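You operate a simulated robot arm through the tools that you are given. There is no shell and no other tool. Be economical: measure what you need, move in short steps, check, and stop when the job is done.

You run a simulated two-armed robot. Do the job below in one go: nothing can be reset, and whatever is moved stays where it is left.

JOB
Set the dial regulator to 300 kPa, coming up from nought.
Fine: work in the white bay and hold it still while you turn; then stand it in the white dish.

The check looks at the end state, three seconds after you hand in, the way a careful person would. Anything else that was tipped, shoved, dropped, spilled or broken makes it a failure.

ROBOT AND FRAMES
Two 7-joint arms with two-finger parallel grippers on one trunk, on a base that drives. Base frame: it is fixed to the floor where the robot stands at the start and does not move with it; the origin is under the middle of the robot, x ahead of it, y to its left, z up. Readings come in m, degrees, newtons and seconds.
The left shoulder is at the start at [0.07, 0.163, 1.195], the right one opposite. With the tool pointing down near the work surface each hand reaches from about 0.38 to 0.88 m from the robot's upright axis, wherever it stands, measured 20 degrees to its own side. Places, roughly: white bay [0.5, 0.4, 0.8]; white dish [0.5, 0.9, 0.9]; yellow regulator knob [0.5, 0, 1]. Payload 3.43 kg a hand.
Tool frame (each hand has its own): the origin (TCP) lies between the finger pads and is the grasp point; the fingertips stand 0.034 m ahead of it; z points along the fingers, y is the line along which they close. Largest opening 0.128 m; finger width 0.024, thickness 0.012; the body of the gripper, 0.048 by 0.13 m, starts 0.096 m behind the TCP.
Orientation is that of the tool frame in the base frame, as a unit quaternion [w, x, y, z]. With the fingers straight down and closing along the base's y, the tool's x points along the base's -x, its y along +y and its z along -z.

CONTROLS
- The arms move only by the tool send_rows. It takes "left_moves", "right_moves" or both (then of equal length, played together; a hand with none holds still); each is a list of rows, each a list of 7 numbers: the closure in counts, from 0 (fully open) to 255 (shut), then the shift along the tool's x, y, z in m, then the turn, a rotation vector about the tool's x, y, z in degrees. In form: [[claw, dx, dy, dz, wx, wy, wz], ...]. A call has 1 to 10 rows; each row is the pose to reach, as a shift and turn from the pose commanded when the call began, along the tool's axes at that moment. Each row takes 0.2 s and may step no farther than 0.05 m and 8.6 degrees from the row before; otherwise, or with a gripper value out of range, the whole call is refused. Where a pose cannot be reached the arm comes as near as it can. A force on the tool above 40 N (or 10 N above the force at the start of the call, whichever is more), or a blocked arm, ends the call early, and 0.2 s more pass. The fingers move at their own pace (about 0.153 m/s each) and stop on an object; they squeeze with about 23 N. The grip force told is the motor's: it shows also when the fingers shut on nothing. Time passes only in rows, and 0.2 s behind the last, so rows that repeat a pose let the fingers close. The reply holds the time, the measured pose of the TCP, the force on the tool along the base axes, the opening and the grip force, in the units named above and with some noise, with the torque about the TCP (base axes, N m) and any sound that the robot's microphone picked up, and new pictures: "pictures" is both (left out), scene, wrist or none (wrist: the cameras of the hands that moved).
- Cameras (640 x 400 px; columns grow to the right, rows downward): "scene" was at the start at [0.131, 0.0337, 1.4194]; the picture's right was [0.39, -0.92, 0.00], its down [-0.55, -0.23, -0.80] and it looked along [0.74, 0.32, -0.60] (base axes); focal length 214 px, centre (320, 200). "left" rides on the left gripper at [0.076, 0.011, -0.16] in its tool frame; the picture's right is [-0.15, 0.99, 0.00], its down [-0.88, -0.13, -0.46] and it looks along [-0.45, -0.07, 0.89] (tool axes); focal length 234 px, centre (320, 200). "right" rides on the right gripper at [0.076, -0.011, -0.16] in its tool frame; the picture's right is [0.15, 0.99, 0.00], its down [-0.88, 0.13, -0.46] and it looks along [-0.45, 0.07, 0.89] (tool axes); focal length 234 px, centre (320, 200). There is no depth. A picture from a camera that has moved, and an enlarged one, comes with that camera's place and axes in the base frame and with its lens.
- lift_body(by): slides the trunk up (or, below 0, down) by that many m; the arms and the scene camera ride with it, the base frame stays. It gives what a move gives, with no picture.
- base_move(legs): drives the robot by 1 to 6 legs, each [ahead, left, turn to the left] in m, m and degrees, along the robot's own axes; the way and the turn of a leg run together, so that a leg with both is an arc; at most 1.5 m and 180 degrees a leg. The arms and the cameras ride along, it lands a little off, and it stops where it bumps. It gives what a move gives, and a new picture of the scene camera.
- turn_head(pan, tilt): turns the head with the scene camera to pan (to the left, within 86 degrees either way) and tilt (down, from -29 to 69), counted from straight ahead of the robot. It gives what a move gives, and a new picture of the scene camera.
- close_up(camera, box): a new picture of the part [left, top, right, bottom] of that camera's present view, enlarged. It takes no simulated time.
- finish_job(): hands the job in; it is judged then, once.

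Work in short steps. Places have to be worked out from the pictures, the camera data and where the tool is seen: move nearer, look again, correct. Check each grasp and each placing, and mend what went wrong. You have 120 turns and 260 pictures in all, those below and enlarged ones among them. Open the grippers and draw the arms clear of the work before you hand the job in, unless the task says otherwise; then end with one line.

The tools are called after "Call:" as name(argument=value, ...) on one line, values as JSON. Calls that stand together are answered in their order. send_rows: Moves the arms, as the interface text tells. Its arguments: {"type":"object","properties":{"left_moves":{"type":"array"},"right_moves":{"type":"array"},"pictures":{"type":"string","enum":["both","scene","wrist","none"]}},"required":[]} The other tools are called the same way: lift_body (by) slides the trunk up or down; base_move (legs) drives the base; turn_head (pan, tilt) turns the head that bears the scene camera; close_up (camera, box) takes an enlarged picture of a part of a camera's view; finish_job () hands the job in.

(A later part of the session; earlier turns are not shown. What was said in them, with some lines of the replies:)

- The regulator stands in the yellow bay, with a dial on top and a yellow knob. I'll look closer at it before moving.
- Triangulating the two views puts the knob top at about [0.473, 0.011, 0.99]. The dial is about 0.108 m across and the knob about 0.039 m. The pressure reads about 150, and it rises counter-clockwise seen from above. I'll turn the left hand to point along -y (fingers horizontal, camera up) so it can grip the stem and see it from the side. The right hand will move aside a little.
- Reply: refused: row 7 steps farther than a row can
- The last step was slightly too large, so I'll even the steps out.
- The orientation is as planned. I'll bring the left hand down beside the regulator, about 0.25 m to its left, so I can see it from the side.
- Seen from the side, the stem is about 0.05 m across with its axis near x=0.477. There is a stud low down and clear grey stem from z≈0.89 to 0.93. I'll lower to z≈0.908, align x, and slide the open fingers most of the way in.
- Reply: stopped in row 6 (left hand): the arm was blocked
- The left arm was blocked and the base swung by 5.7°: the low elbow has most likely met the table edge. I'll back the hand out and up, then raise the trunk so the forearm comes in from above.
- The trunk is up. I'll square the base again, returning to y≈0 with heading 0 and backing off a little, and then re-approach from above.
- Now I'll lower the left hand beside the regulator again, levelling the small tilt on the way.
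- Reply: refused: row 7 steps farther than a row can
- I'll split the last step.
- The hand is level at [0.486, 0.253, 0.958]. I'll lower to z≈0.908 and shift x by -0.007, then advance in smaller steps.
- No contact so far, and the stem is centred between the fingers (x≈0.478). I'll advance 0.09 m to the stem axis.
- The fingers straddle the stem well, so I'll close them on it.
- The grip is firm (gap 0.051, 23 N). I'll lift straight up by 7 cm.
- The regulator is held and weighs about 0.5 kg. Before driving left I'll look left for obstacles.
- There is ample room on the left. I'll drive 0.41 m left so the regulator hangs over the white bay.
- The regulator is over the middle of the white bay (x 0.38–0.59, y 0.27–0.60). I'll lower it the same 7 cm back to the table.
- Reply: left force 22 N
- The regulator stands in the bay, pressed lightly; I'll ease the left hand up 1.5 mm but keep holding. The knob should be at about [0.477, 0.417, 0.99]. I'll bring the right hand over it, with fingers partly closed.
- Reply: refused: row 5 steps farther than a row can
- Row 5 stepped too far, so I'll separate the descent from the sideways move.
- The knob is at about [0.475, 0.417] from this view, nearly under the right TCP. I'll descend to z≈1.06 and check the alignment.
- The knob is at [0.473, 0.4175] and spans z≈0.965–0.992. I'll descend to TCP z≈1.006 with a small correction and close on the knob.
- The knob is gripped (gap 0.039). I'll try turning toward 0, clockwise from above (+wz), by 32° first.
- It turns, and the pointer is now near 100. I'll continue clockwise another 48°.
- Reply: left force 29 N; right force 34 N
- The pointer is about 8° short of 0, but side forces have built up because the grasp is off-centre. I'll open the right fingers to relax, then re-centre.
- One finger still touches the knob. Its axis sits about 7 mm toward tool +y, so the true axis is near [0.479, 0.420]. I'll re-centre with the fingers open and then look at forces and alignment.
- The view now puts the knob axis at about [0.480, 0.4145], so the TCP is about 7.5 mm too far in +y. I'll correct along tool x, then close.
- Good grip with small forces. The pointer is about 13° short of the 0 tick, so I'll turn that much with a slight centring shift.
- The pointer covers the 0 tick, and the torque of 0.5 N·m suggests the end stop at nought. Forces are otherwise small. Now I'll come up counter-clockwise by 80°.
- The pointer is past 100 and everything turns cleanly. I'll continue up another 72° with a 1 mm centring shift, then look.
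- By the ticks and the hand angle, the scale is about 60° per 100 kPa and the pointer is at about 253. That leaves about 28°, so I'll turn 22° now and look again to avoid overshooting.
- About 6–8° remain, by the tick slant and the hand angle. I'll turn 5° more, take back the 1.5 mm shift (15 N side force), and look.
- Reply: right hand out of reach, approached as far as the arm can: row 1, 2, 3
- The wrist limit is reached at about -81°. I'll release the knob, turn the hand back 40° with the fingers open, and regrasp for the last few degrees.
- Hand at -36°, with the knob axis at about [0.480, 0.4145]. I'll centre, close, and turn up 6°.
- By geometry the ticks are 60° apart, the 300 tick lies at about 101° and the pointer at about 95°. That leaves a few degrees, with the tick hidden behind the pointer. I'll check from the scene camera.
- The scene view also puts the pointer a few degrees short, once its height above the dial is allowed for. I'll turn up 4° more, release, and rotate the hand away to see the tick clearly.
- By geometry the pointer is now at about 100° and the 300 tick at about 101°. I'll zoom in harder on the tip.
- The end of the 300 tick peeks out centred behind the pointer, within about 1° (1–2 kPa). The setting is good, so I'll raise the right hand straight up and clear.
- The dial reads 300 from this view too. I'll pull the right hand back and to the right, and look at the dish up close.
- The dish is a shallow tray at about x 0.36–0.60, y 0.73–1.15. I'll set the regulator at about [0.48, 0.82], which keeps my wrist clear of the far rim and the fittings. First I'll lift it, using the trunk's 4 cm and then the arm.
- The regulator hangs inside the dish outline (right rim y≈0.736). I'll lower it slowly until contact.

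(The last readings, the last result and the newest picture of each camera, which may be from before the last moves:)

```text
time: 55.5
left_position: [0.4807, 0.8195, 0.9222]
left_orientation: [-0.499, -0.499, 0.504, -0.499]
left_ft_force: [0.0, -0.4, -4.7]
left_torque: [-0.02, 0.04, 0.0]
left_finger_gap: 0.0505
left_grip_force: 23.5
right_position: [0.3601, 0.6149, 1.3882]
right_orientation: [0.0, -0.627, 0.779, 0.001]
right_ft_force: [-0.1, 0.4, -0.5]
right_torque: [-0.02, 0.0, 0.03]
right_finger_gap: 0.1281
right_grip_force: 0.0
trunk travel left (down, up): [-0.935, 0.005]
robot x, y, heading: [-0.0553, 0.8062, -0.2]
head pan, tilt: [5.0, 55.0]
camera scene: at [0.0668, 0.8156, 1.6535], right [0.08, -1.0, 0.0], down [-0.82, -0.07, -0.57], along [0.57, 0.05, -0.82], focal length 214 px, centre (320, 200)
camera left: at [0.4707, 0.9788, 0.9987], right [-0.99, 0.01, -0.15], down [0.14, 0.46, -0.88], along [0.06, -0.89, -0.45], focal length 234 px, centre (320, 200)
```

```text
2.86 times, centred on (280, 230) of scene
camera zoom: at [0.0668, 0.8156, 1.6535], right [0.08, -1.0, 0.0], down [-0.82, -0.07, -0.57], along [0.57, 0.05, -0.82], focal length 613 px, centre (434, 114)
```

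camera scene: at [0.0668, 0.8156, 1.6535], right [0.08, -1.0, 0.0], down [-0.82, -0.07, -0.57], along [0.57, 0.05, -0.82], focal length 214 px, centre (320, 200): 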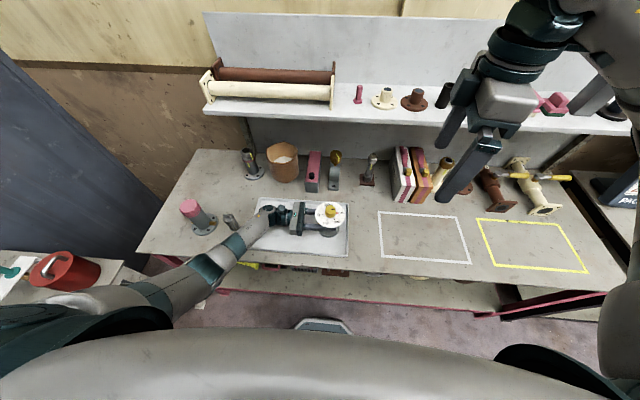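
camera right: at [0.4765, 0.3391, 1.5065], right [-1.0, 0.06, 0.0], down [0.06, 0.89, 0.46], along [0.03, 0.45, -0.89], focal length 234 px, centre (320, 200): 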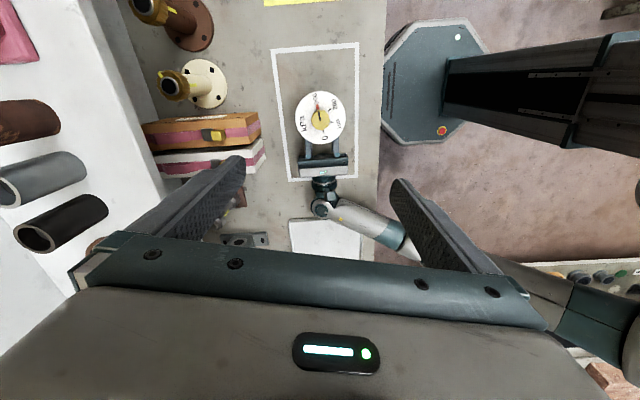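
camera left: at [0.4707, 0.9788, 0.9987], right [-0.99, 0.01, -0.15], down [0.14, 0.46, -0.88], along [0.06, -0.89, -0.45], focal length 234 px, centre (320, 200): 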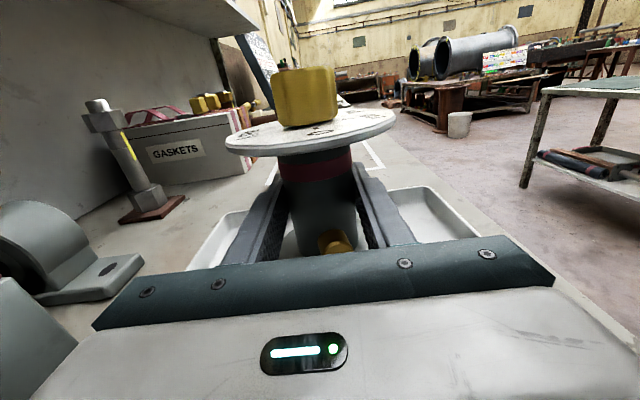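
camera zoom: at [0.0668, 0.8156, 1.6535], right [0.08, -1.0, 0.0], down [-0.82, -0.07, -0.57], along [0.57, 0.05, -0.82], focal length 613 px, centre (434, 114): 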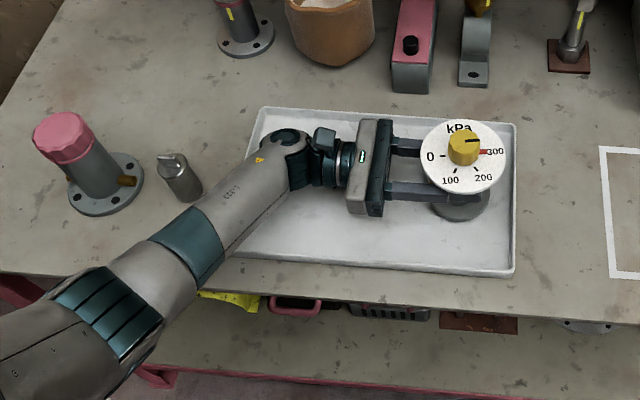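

No contact yet at z=0.922, and the wrist is inside the dish and clear. I'll lower on in 2 mm steps.

Call:
send_rows(left_moves=[[255, -0.002, 0, 0, 0, 0, 0], [255, -0.004, 0, 0, 0, 0, 0], [255, -0.006, 0, 0, 0, 0, 0], [255, -0.006, 0, 0, 0, 0, 0]], pictures="none")

```text
time: 56.5
left_position: [0.4819, 0.8206, 0.9173]
left_orientation: [-0.499, -0.498, 0.505, -0.498]
left_ft_force: [0.4, -1.0, -5.7]
left_torque: [0.02, -0.02, 0.01]
left_finger_gap: 0.051
left_grip_force: 23.0
right_position: [0.36, 0.6153, 1.387]
right_orientation: [-0.001, -0.629, 0.778, 0.001]
right_ft_force: [0.2, -0.8, 0.6]
right_torque: [-0.01, 0.0, -0.02]
right_finger_gap: 0.1279
right_grip_force: 0.0
trunk travel left (down, up): [-0.935, 0.005]
robot x, y, heading: [-0.0541, 0.8097, -0.1]
head pan, tilt: [5.0, 55.0]
```

Still hanging free, so I'll go a few millimetres further.

Call:
send_rows(left_moves=[[255, -0.0015, 0, 0, 0, 0, 0], [255, -0.003, 0, 0, 0, 0, 0], [255, -0.003, 0, 0, 0, 0, 0]], pictures="none")

```text
time: 57.3
left_position: [0.4814, 0.8196, 0.9152]
left_orientation: [-0.499, -0.497, 0.504, -0.5]
left_ft_force: [-0.1, 2.3, 9.9]
left_torque: [-0.55, 0.2, -0.08]
left_finger_gap: 0.0507
left_grip_force: 23.1
right_position: [0.359, 0.6154, 1.3882]
right_orientation: [0.0, -0.628, 0.778, 0.0]
right_ft_force: [-0.7, -0.3, 0.0]
right_torque: [-0.02, 0.04, -0.04]
right_finger_gap: 0.1278
right_grip_force: 0.1
trunk travel left (down, up): [-0.935, 0.005]
robot x, y, heading: [-0.0562, 0.8096, 0.0]
head pan, tilt: [5.0, 55.0]
```

Contact: force +10 N at z=0.915, with the dish floor about 4 mm thick. I'll open the fingers gradually.

Call:
send_rows(left_moves=[[140, 0, 0, 0, 0, 0, 0], [100, 0, 0, 0, 0, 0, 0], [50, 0, 0, 0, 0, 0, 0], [0, 0, 0, 0, 0, 0, 0], [0, 0, 0, 0, 0, 0, 0]], pictures="wrist")

Call:
close_up(camera="scene", box=[250, 170, 380, 270])

```text
time: 58.5
left_position: [0.4809, 0.8202, 0.9144]
left_orientation: [-0.499, -0.499, 0.504, -0.499]
left_ft_force: [-0.5, 0.6, 0.2]
left_torque: [0.0, -0.02, 0.01]
left_finger_gap: 0.1277
left_grip_force: 0.0
right_position: [0.3597, 0.6152, 1.3873]
right_orientation: [-0.001, -0.628, 0.778, 0.001]
right_ft_force: [0.2, 0.7, 1.4]
right_torque: [-0.01, 0.01, 0.01]
right_finger_gap: 0.1279
right_grip_force: 0.1
trunk travel left (down, up): [-0.935, 0.005]
robot x, y, heading: [-0.0583, 0.8125, -0.2]
head pan, tilt: [5.0, 55.0]
camera left: at [0.4705, 0.9798, 0.99], right [-0.99, 0.01, -0.15], down [0.14, 0.46, -0.88], along [0.06, -0.89, -0.45], focal length 234 px, centre (320, 200)
```

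left: 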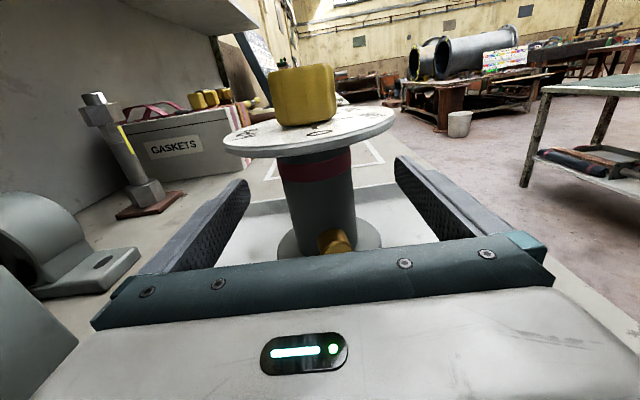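

```text
4.00 times, centred on (315, 220) of scene
camera zoom: at [0.0659, 0.8161, 1.6536], right [0.08, -1.0, 0.0], down [-0.82, -0.07, -0.57], along [0.57, 0.05, -0.82], focal length 858 px, centre (340, 120)
```

zoom: 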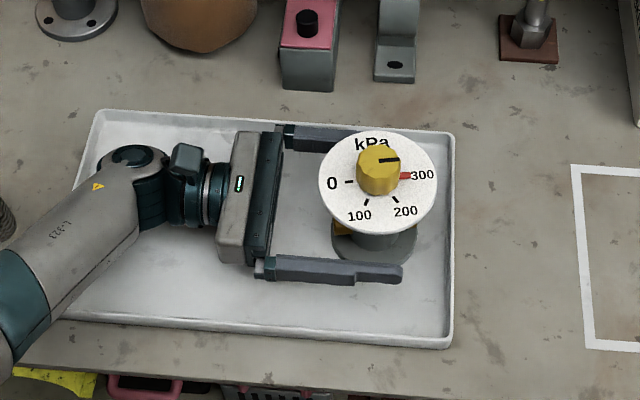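

The regulator stands free in the dish at 300. I'll raise 1 cm (still below the dial) and draw back 7.5 cm. The open fingers clear the dial's width, so then I'll go up.

Call:
send_rows(left_moves=[[0, 0.01, 0, 0, 0, 0, 0], [0, 0.012, 0, -0.025, 0, 0, 0], [0, 0.012, 0, -0.05, 0, 0, 0], [0, 0.012, 0, -0.075, 0, 0, 0]], pictures="wrist")

Call:
close_up(camera="scene", box=[180, 160, 380, 300])

```text
time: 59.5
left_position: [0.4823, 0.8962, 0.9263]
left_orientation: [-0.499, -0.498, 0.504, -0.499]
left_ft_force: [-0.4, -0.2, 0.2]
left_torque: [0.0, 0.0, -0.01]
left_finger_gap: 0.1282
left_grip_force: 0.0
right_position: [0.3604, 0.6175, 1.3876]
right_orientation: [-0.001, -0.628, 0.779, 0.002]
right_ft_force: [0.4, 0.1, -0.1]
right_torque: [-0.02, 0.03, 0.0]
right_finger_gap: 0.1283
right_grip_force: 0.0
trunk travel left (down, up): [-0.935, 0.005]
robot x, y, heading: [-0.0538, 0.8111, -0.3]
head pan, tilt: [5.0, 55.0]
camera left: at [0.471, 1.0551, 1.0028], right [-0.99, 0.01, -0.15], down [0.14, 0.46, -0.88], along [0.06, -0.89, -0.45], focal length 234 px, centre (320, 200)
```

left: 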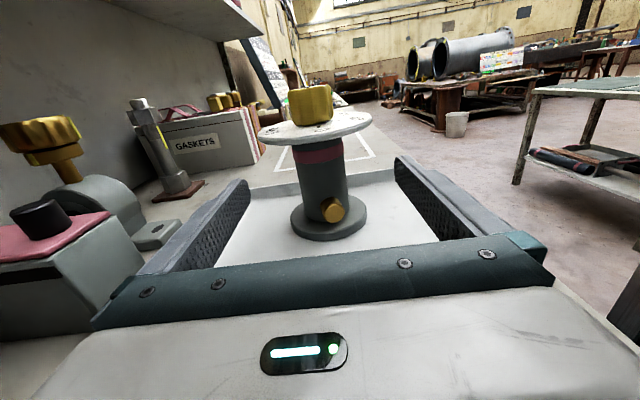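

```text
2.86 times, centred on (280, 230) of scene
camera zoom: at [0.0659, 0.8165, 1.6536], right [0.08, -1.0, 0.0], down [-0.82, -0.07, -0.57], along [0.57, 0.05, -0.82], focal length 613 px, centre (434, 114)
```

zoom: 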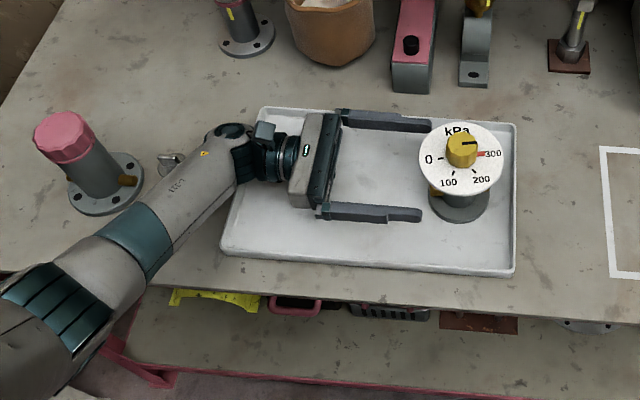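

Clear of the dial edge; now I'll go straight up 25 cm.

Call:
send_rows(left_moves=[[0, 0.03, 0, 0, 0, 0, 0], [0, 0.07, 0, 0, 0, 0, 0], [0, 0.11, 0, 0, 0, 0, 0], [0, 0.155, 0, 0, 0, 0, 0], [0, 0.2, 0, 0, 0, 0, 0], [0, 0.25, 0, 0, 0, 0, 0]], pictures="scene")

Call:
close_up(camera="scene", box=[300, 180, 360, 240])

Call:
close_up(camera="scene", box=[130, 130, 400, 290])

```text
time: 60.9
left_position: [0.4788, 0.8944, 1.1768]
left_orientation: [-0.5, -0.499, 0.503, -0.498]
left_ft_force: [0.0, -0.8, 0.6]
left_torque: [0.01, 0.0, -0.03]
left_finger_gap: 0.1279
left_grip_force: 0.0
right_position: [0.3582, 0.6146, 1.3877]
right_orientation: [-0.001, -0.628, 0.779, 0.0]
right_ft_force: [0.0, 1.1, 0.8]
right_torque: [0.01, -0.03, 0.0]
right_finger_gap: 0.1279
right_grip_force: 0.1
trunk travel left (down, up): [-0.935, 0.005]
robot x, y, heading: [-0.058, 0.8099, -0.2]
head pan, tilt: [5.0, 55.0]
camera scene: at [0.0659, 0.8158, 1.6535], right [0.08, -1.0, 0.0], down [-0.82, -0.07, -0.57], along [0.57, 0.05, -0.82], focal length 214 px, centre (320, 200)
```

scene: 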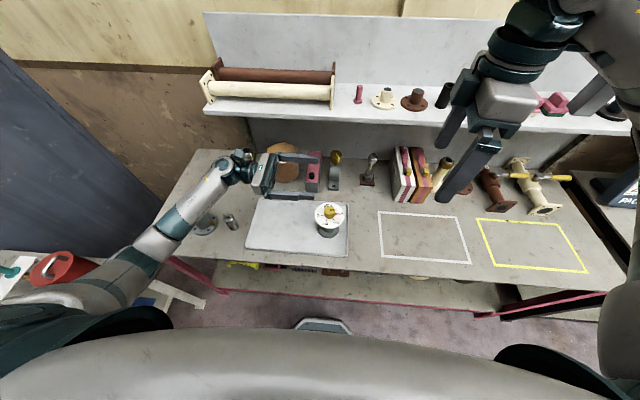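

```text
6.67 times, centred on (330, 210) of scene
camera zoom: at [0.0659, 0.8158, 1.6535], right [0.08, -1.0, 0.0], down [-0.82, -0.07, -0.57], along [0.57, 0.05, -0.82], focal length 1430 px, centre (253, 133)
```

zoom: 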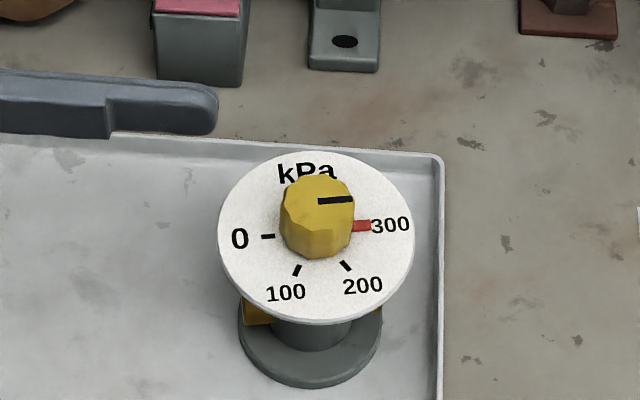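

```text
2.37 times, centred on (265, 210) of scene
camera zoom: at [0.0659, 0.8158, 1.6535], right [0.08, -1.0, 0.0], down [-0.82, -0.07, -0.57], along [0.57, 0.05, -0.82], focal length 508 px, centre (450, 176)
```

zoom: 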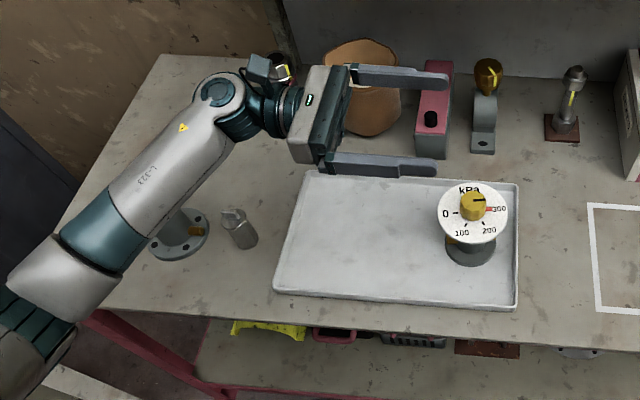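

The regulator stands upright in the dish at 300. I'll raise the left arm a bit more so the forearm is well over the pink-capped fitting, then back the base away.

Call:
send_rows(left_moves=[[0, 0.04, 0, 0, 0, 0, 0], [0, 0.08, 0, 0, 0, 0, 0], [0, 0.12, 0, 0, 0, 0, 0]], pictures="none")

Call:
base_move(legs=[[-0.2, 0, 0]])

Call:
close_up(camera="scene", box=[120, 60, 400, 240])

```text
time: 61.7
left_position: [0.4799, 0.8925, 1.2964]
left_orientation: [-0.499, -0.499, 0.503, -0.499]
left_ft_force: [0.1, -0.4, -0.4]
left_torque: [0.01, -0.02, -0.02]
left_finger_gap: 0.1281
left_grip_force: 0.0
right_position: [0.3608, 0.6159, 1.388]
right_orientation: [0.0, -0.628, 0.778, 0.0]
right_ft_force: [0.0, 0.1, -0.7]
right_torque: [0.0, 0.02, -0.01]
right_finger_gap: 0.1281
right_grip_force: 0.2
trunk travel left (down, up): [-0.935, 0.005]
robot x, y, heading: [-0.0573, 0.8114, -0.2]
head pan, tilt: [5.0, 55.0]
```

```text
time: 63.3
left_position: [0.283, 0.8932, 1.2928]
left_orientation: [-0.5, -0.499, 0.503, -0.498]
left_ft_force: [0.3, 0.1, -0.1]
left_torque: [0.01, -0.01, 0.0]
left_finger_gap: 0.1281
left_grip_force: 0.0
right_position: [0.1652, 0.615, 1.3857]
right_orientation: [-0.002, -0.627, 0.779, 0.001]
right_ft_force: [0.6, -0.3, -0.1]
right_torque: [0.01, 0.04, 0.0]
right_finger_gap: 0.1279
right_grip_force: 0.1
trunk travel left (down, up): [-0.935, 0.005]
robot x, y, heading: [-0.253, 0.8093, -0.1]
head pan, tilt: [5.0, 55.0]
camera scene: at [-0.1282, 0.8166, 1.6531], right [0.08, -1.0, 0.0], down [-0.82, -0.07, -0.57], along [0.57, 0.05, -0.82], focal length 214 px, centre (320, 200)
```

scene: 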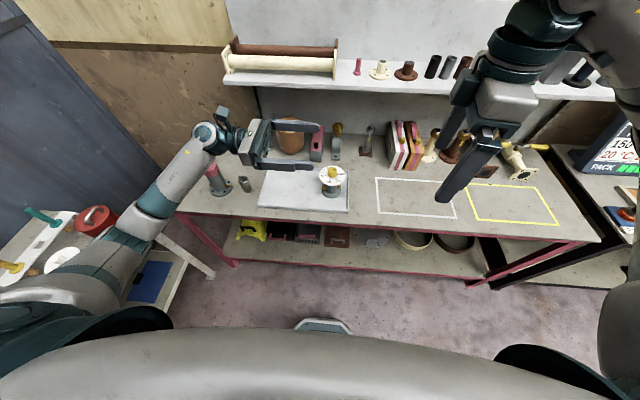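

```text
2.22 times, centred on (260, 150) of scene
camera zoom: at [-0.1282, 0.8166, 1.6531], right [0.08, -1.0, 0.0], down [-0.82, -0.07, -0.57], along [0.57, 0.05, -0.82], focal length 477 px, centre (453, 311)
```

zoom: 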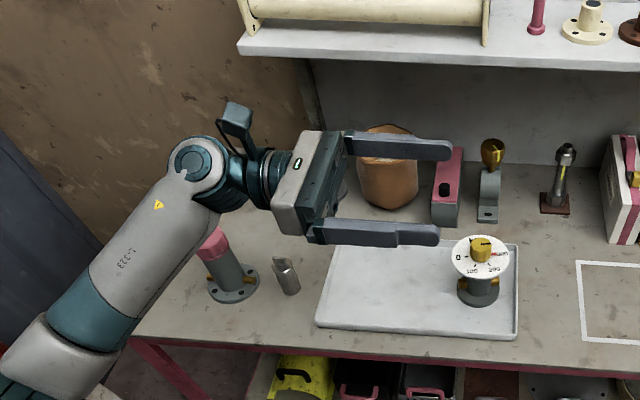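

Everything else still stands, the arms are clear and open, and the regulator is in the dish at 300. I'm handing in.

Call:
finish_job()

```text
The job is handed in.
```

The regulator was turned down to nought, brought up to 300 kPa while held still in the white bay, and now stands in the white dish; the pointer sits within about 1° of the 300 mark (1–2 kPa).
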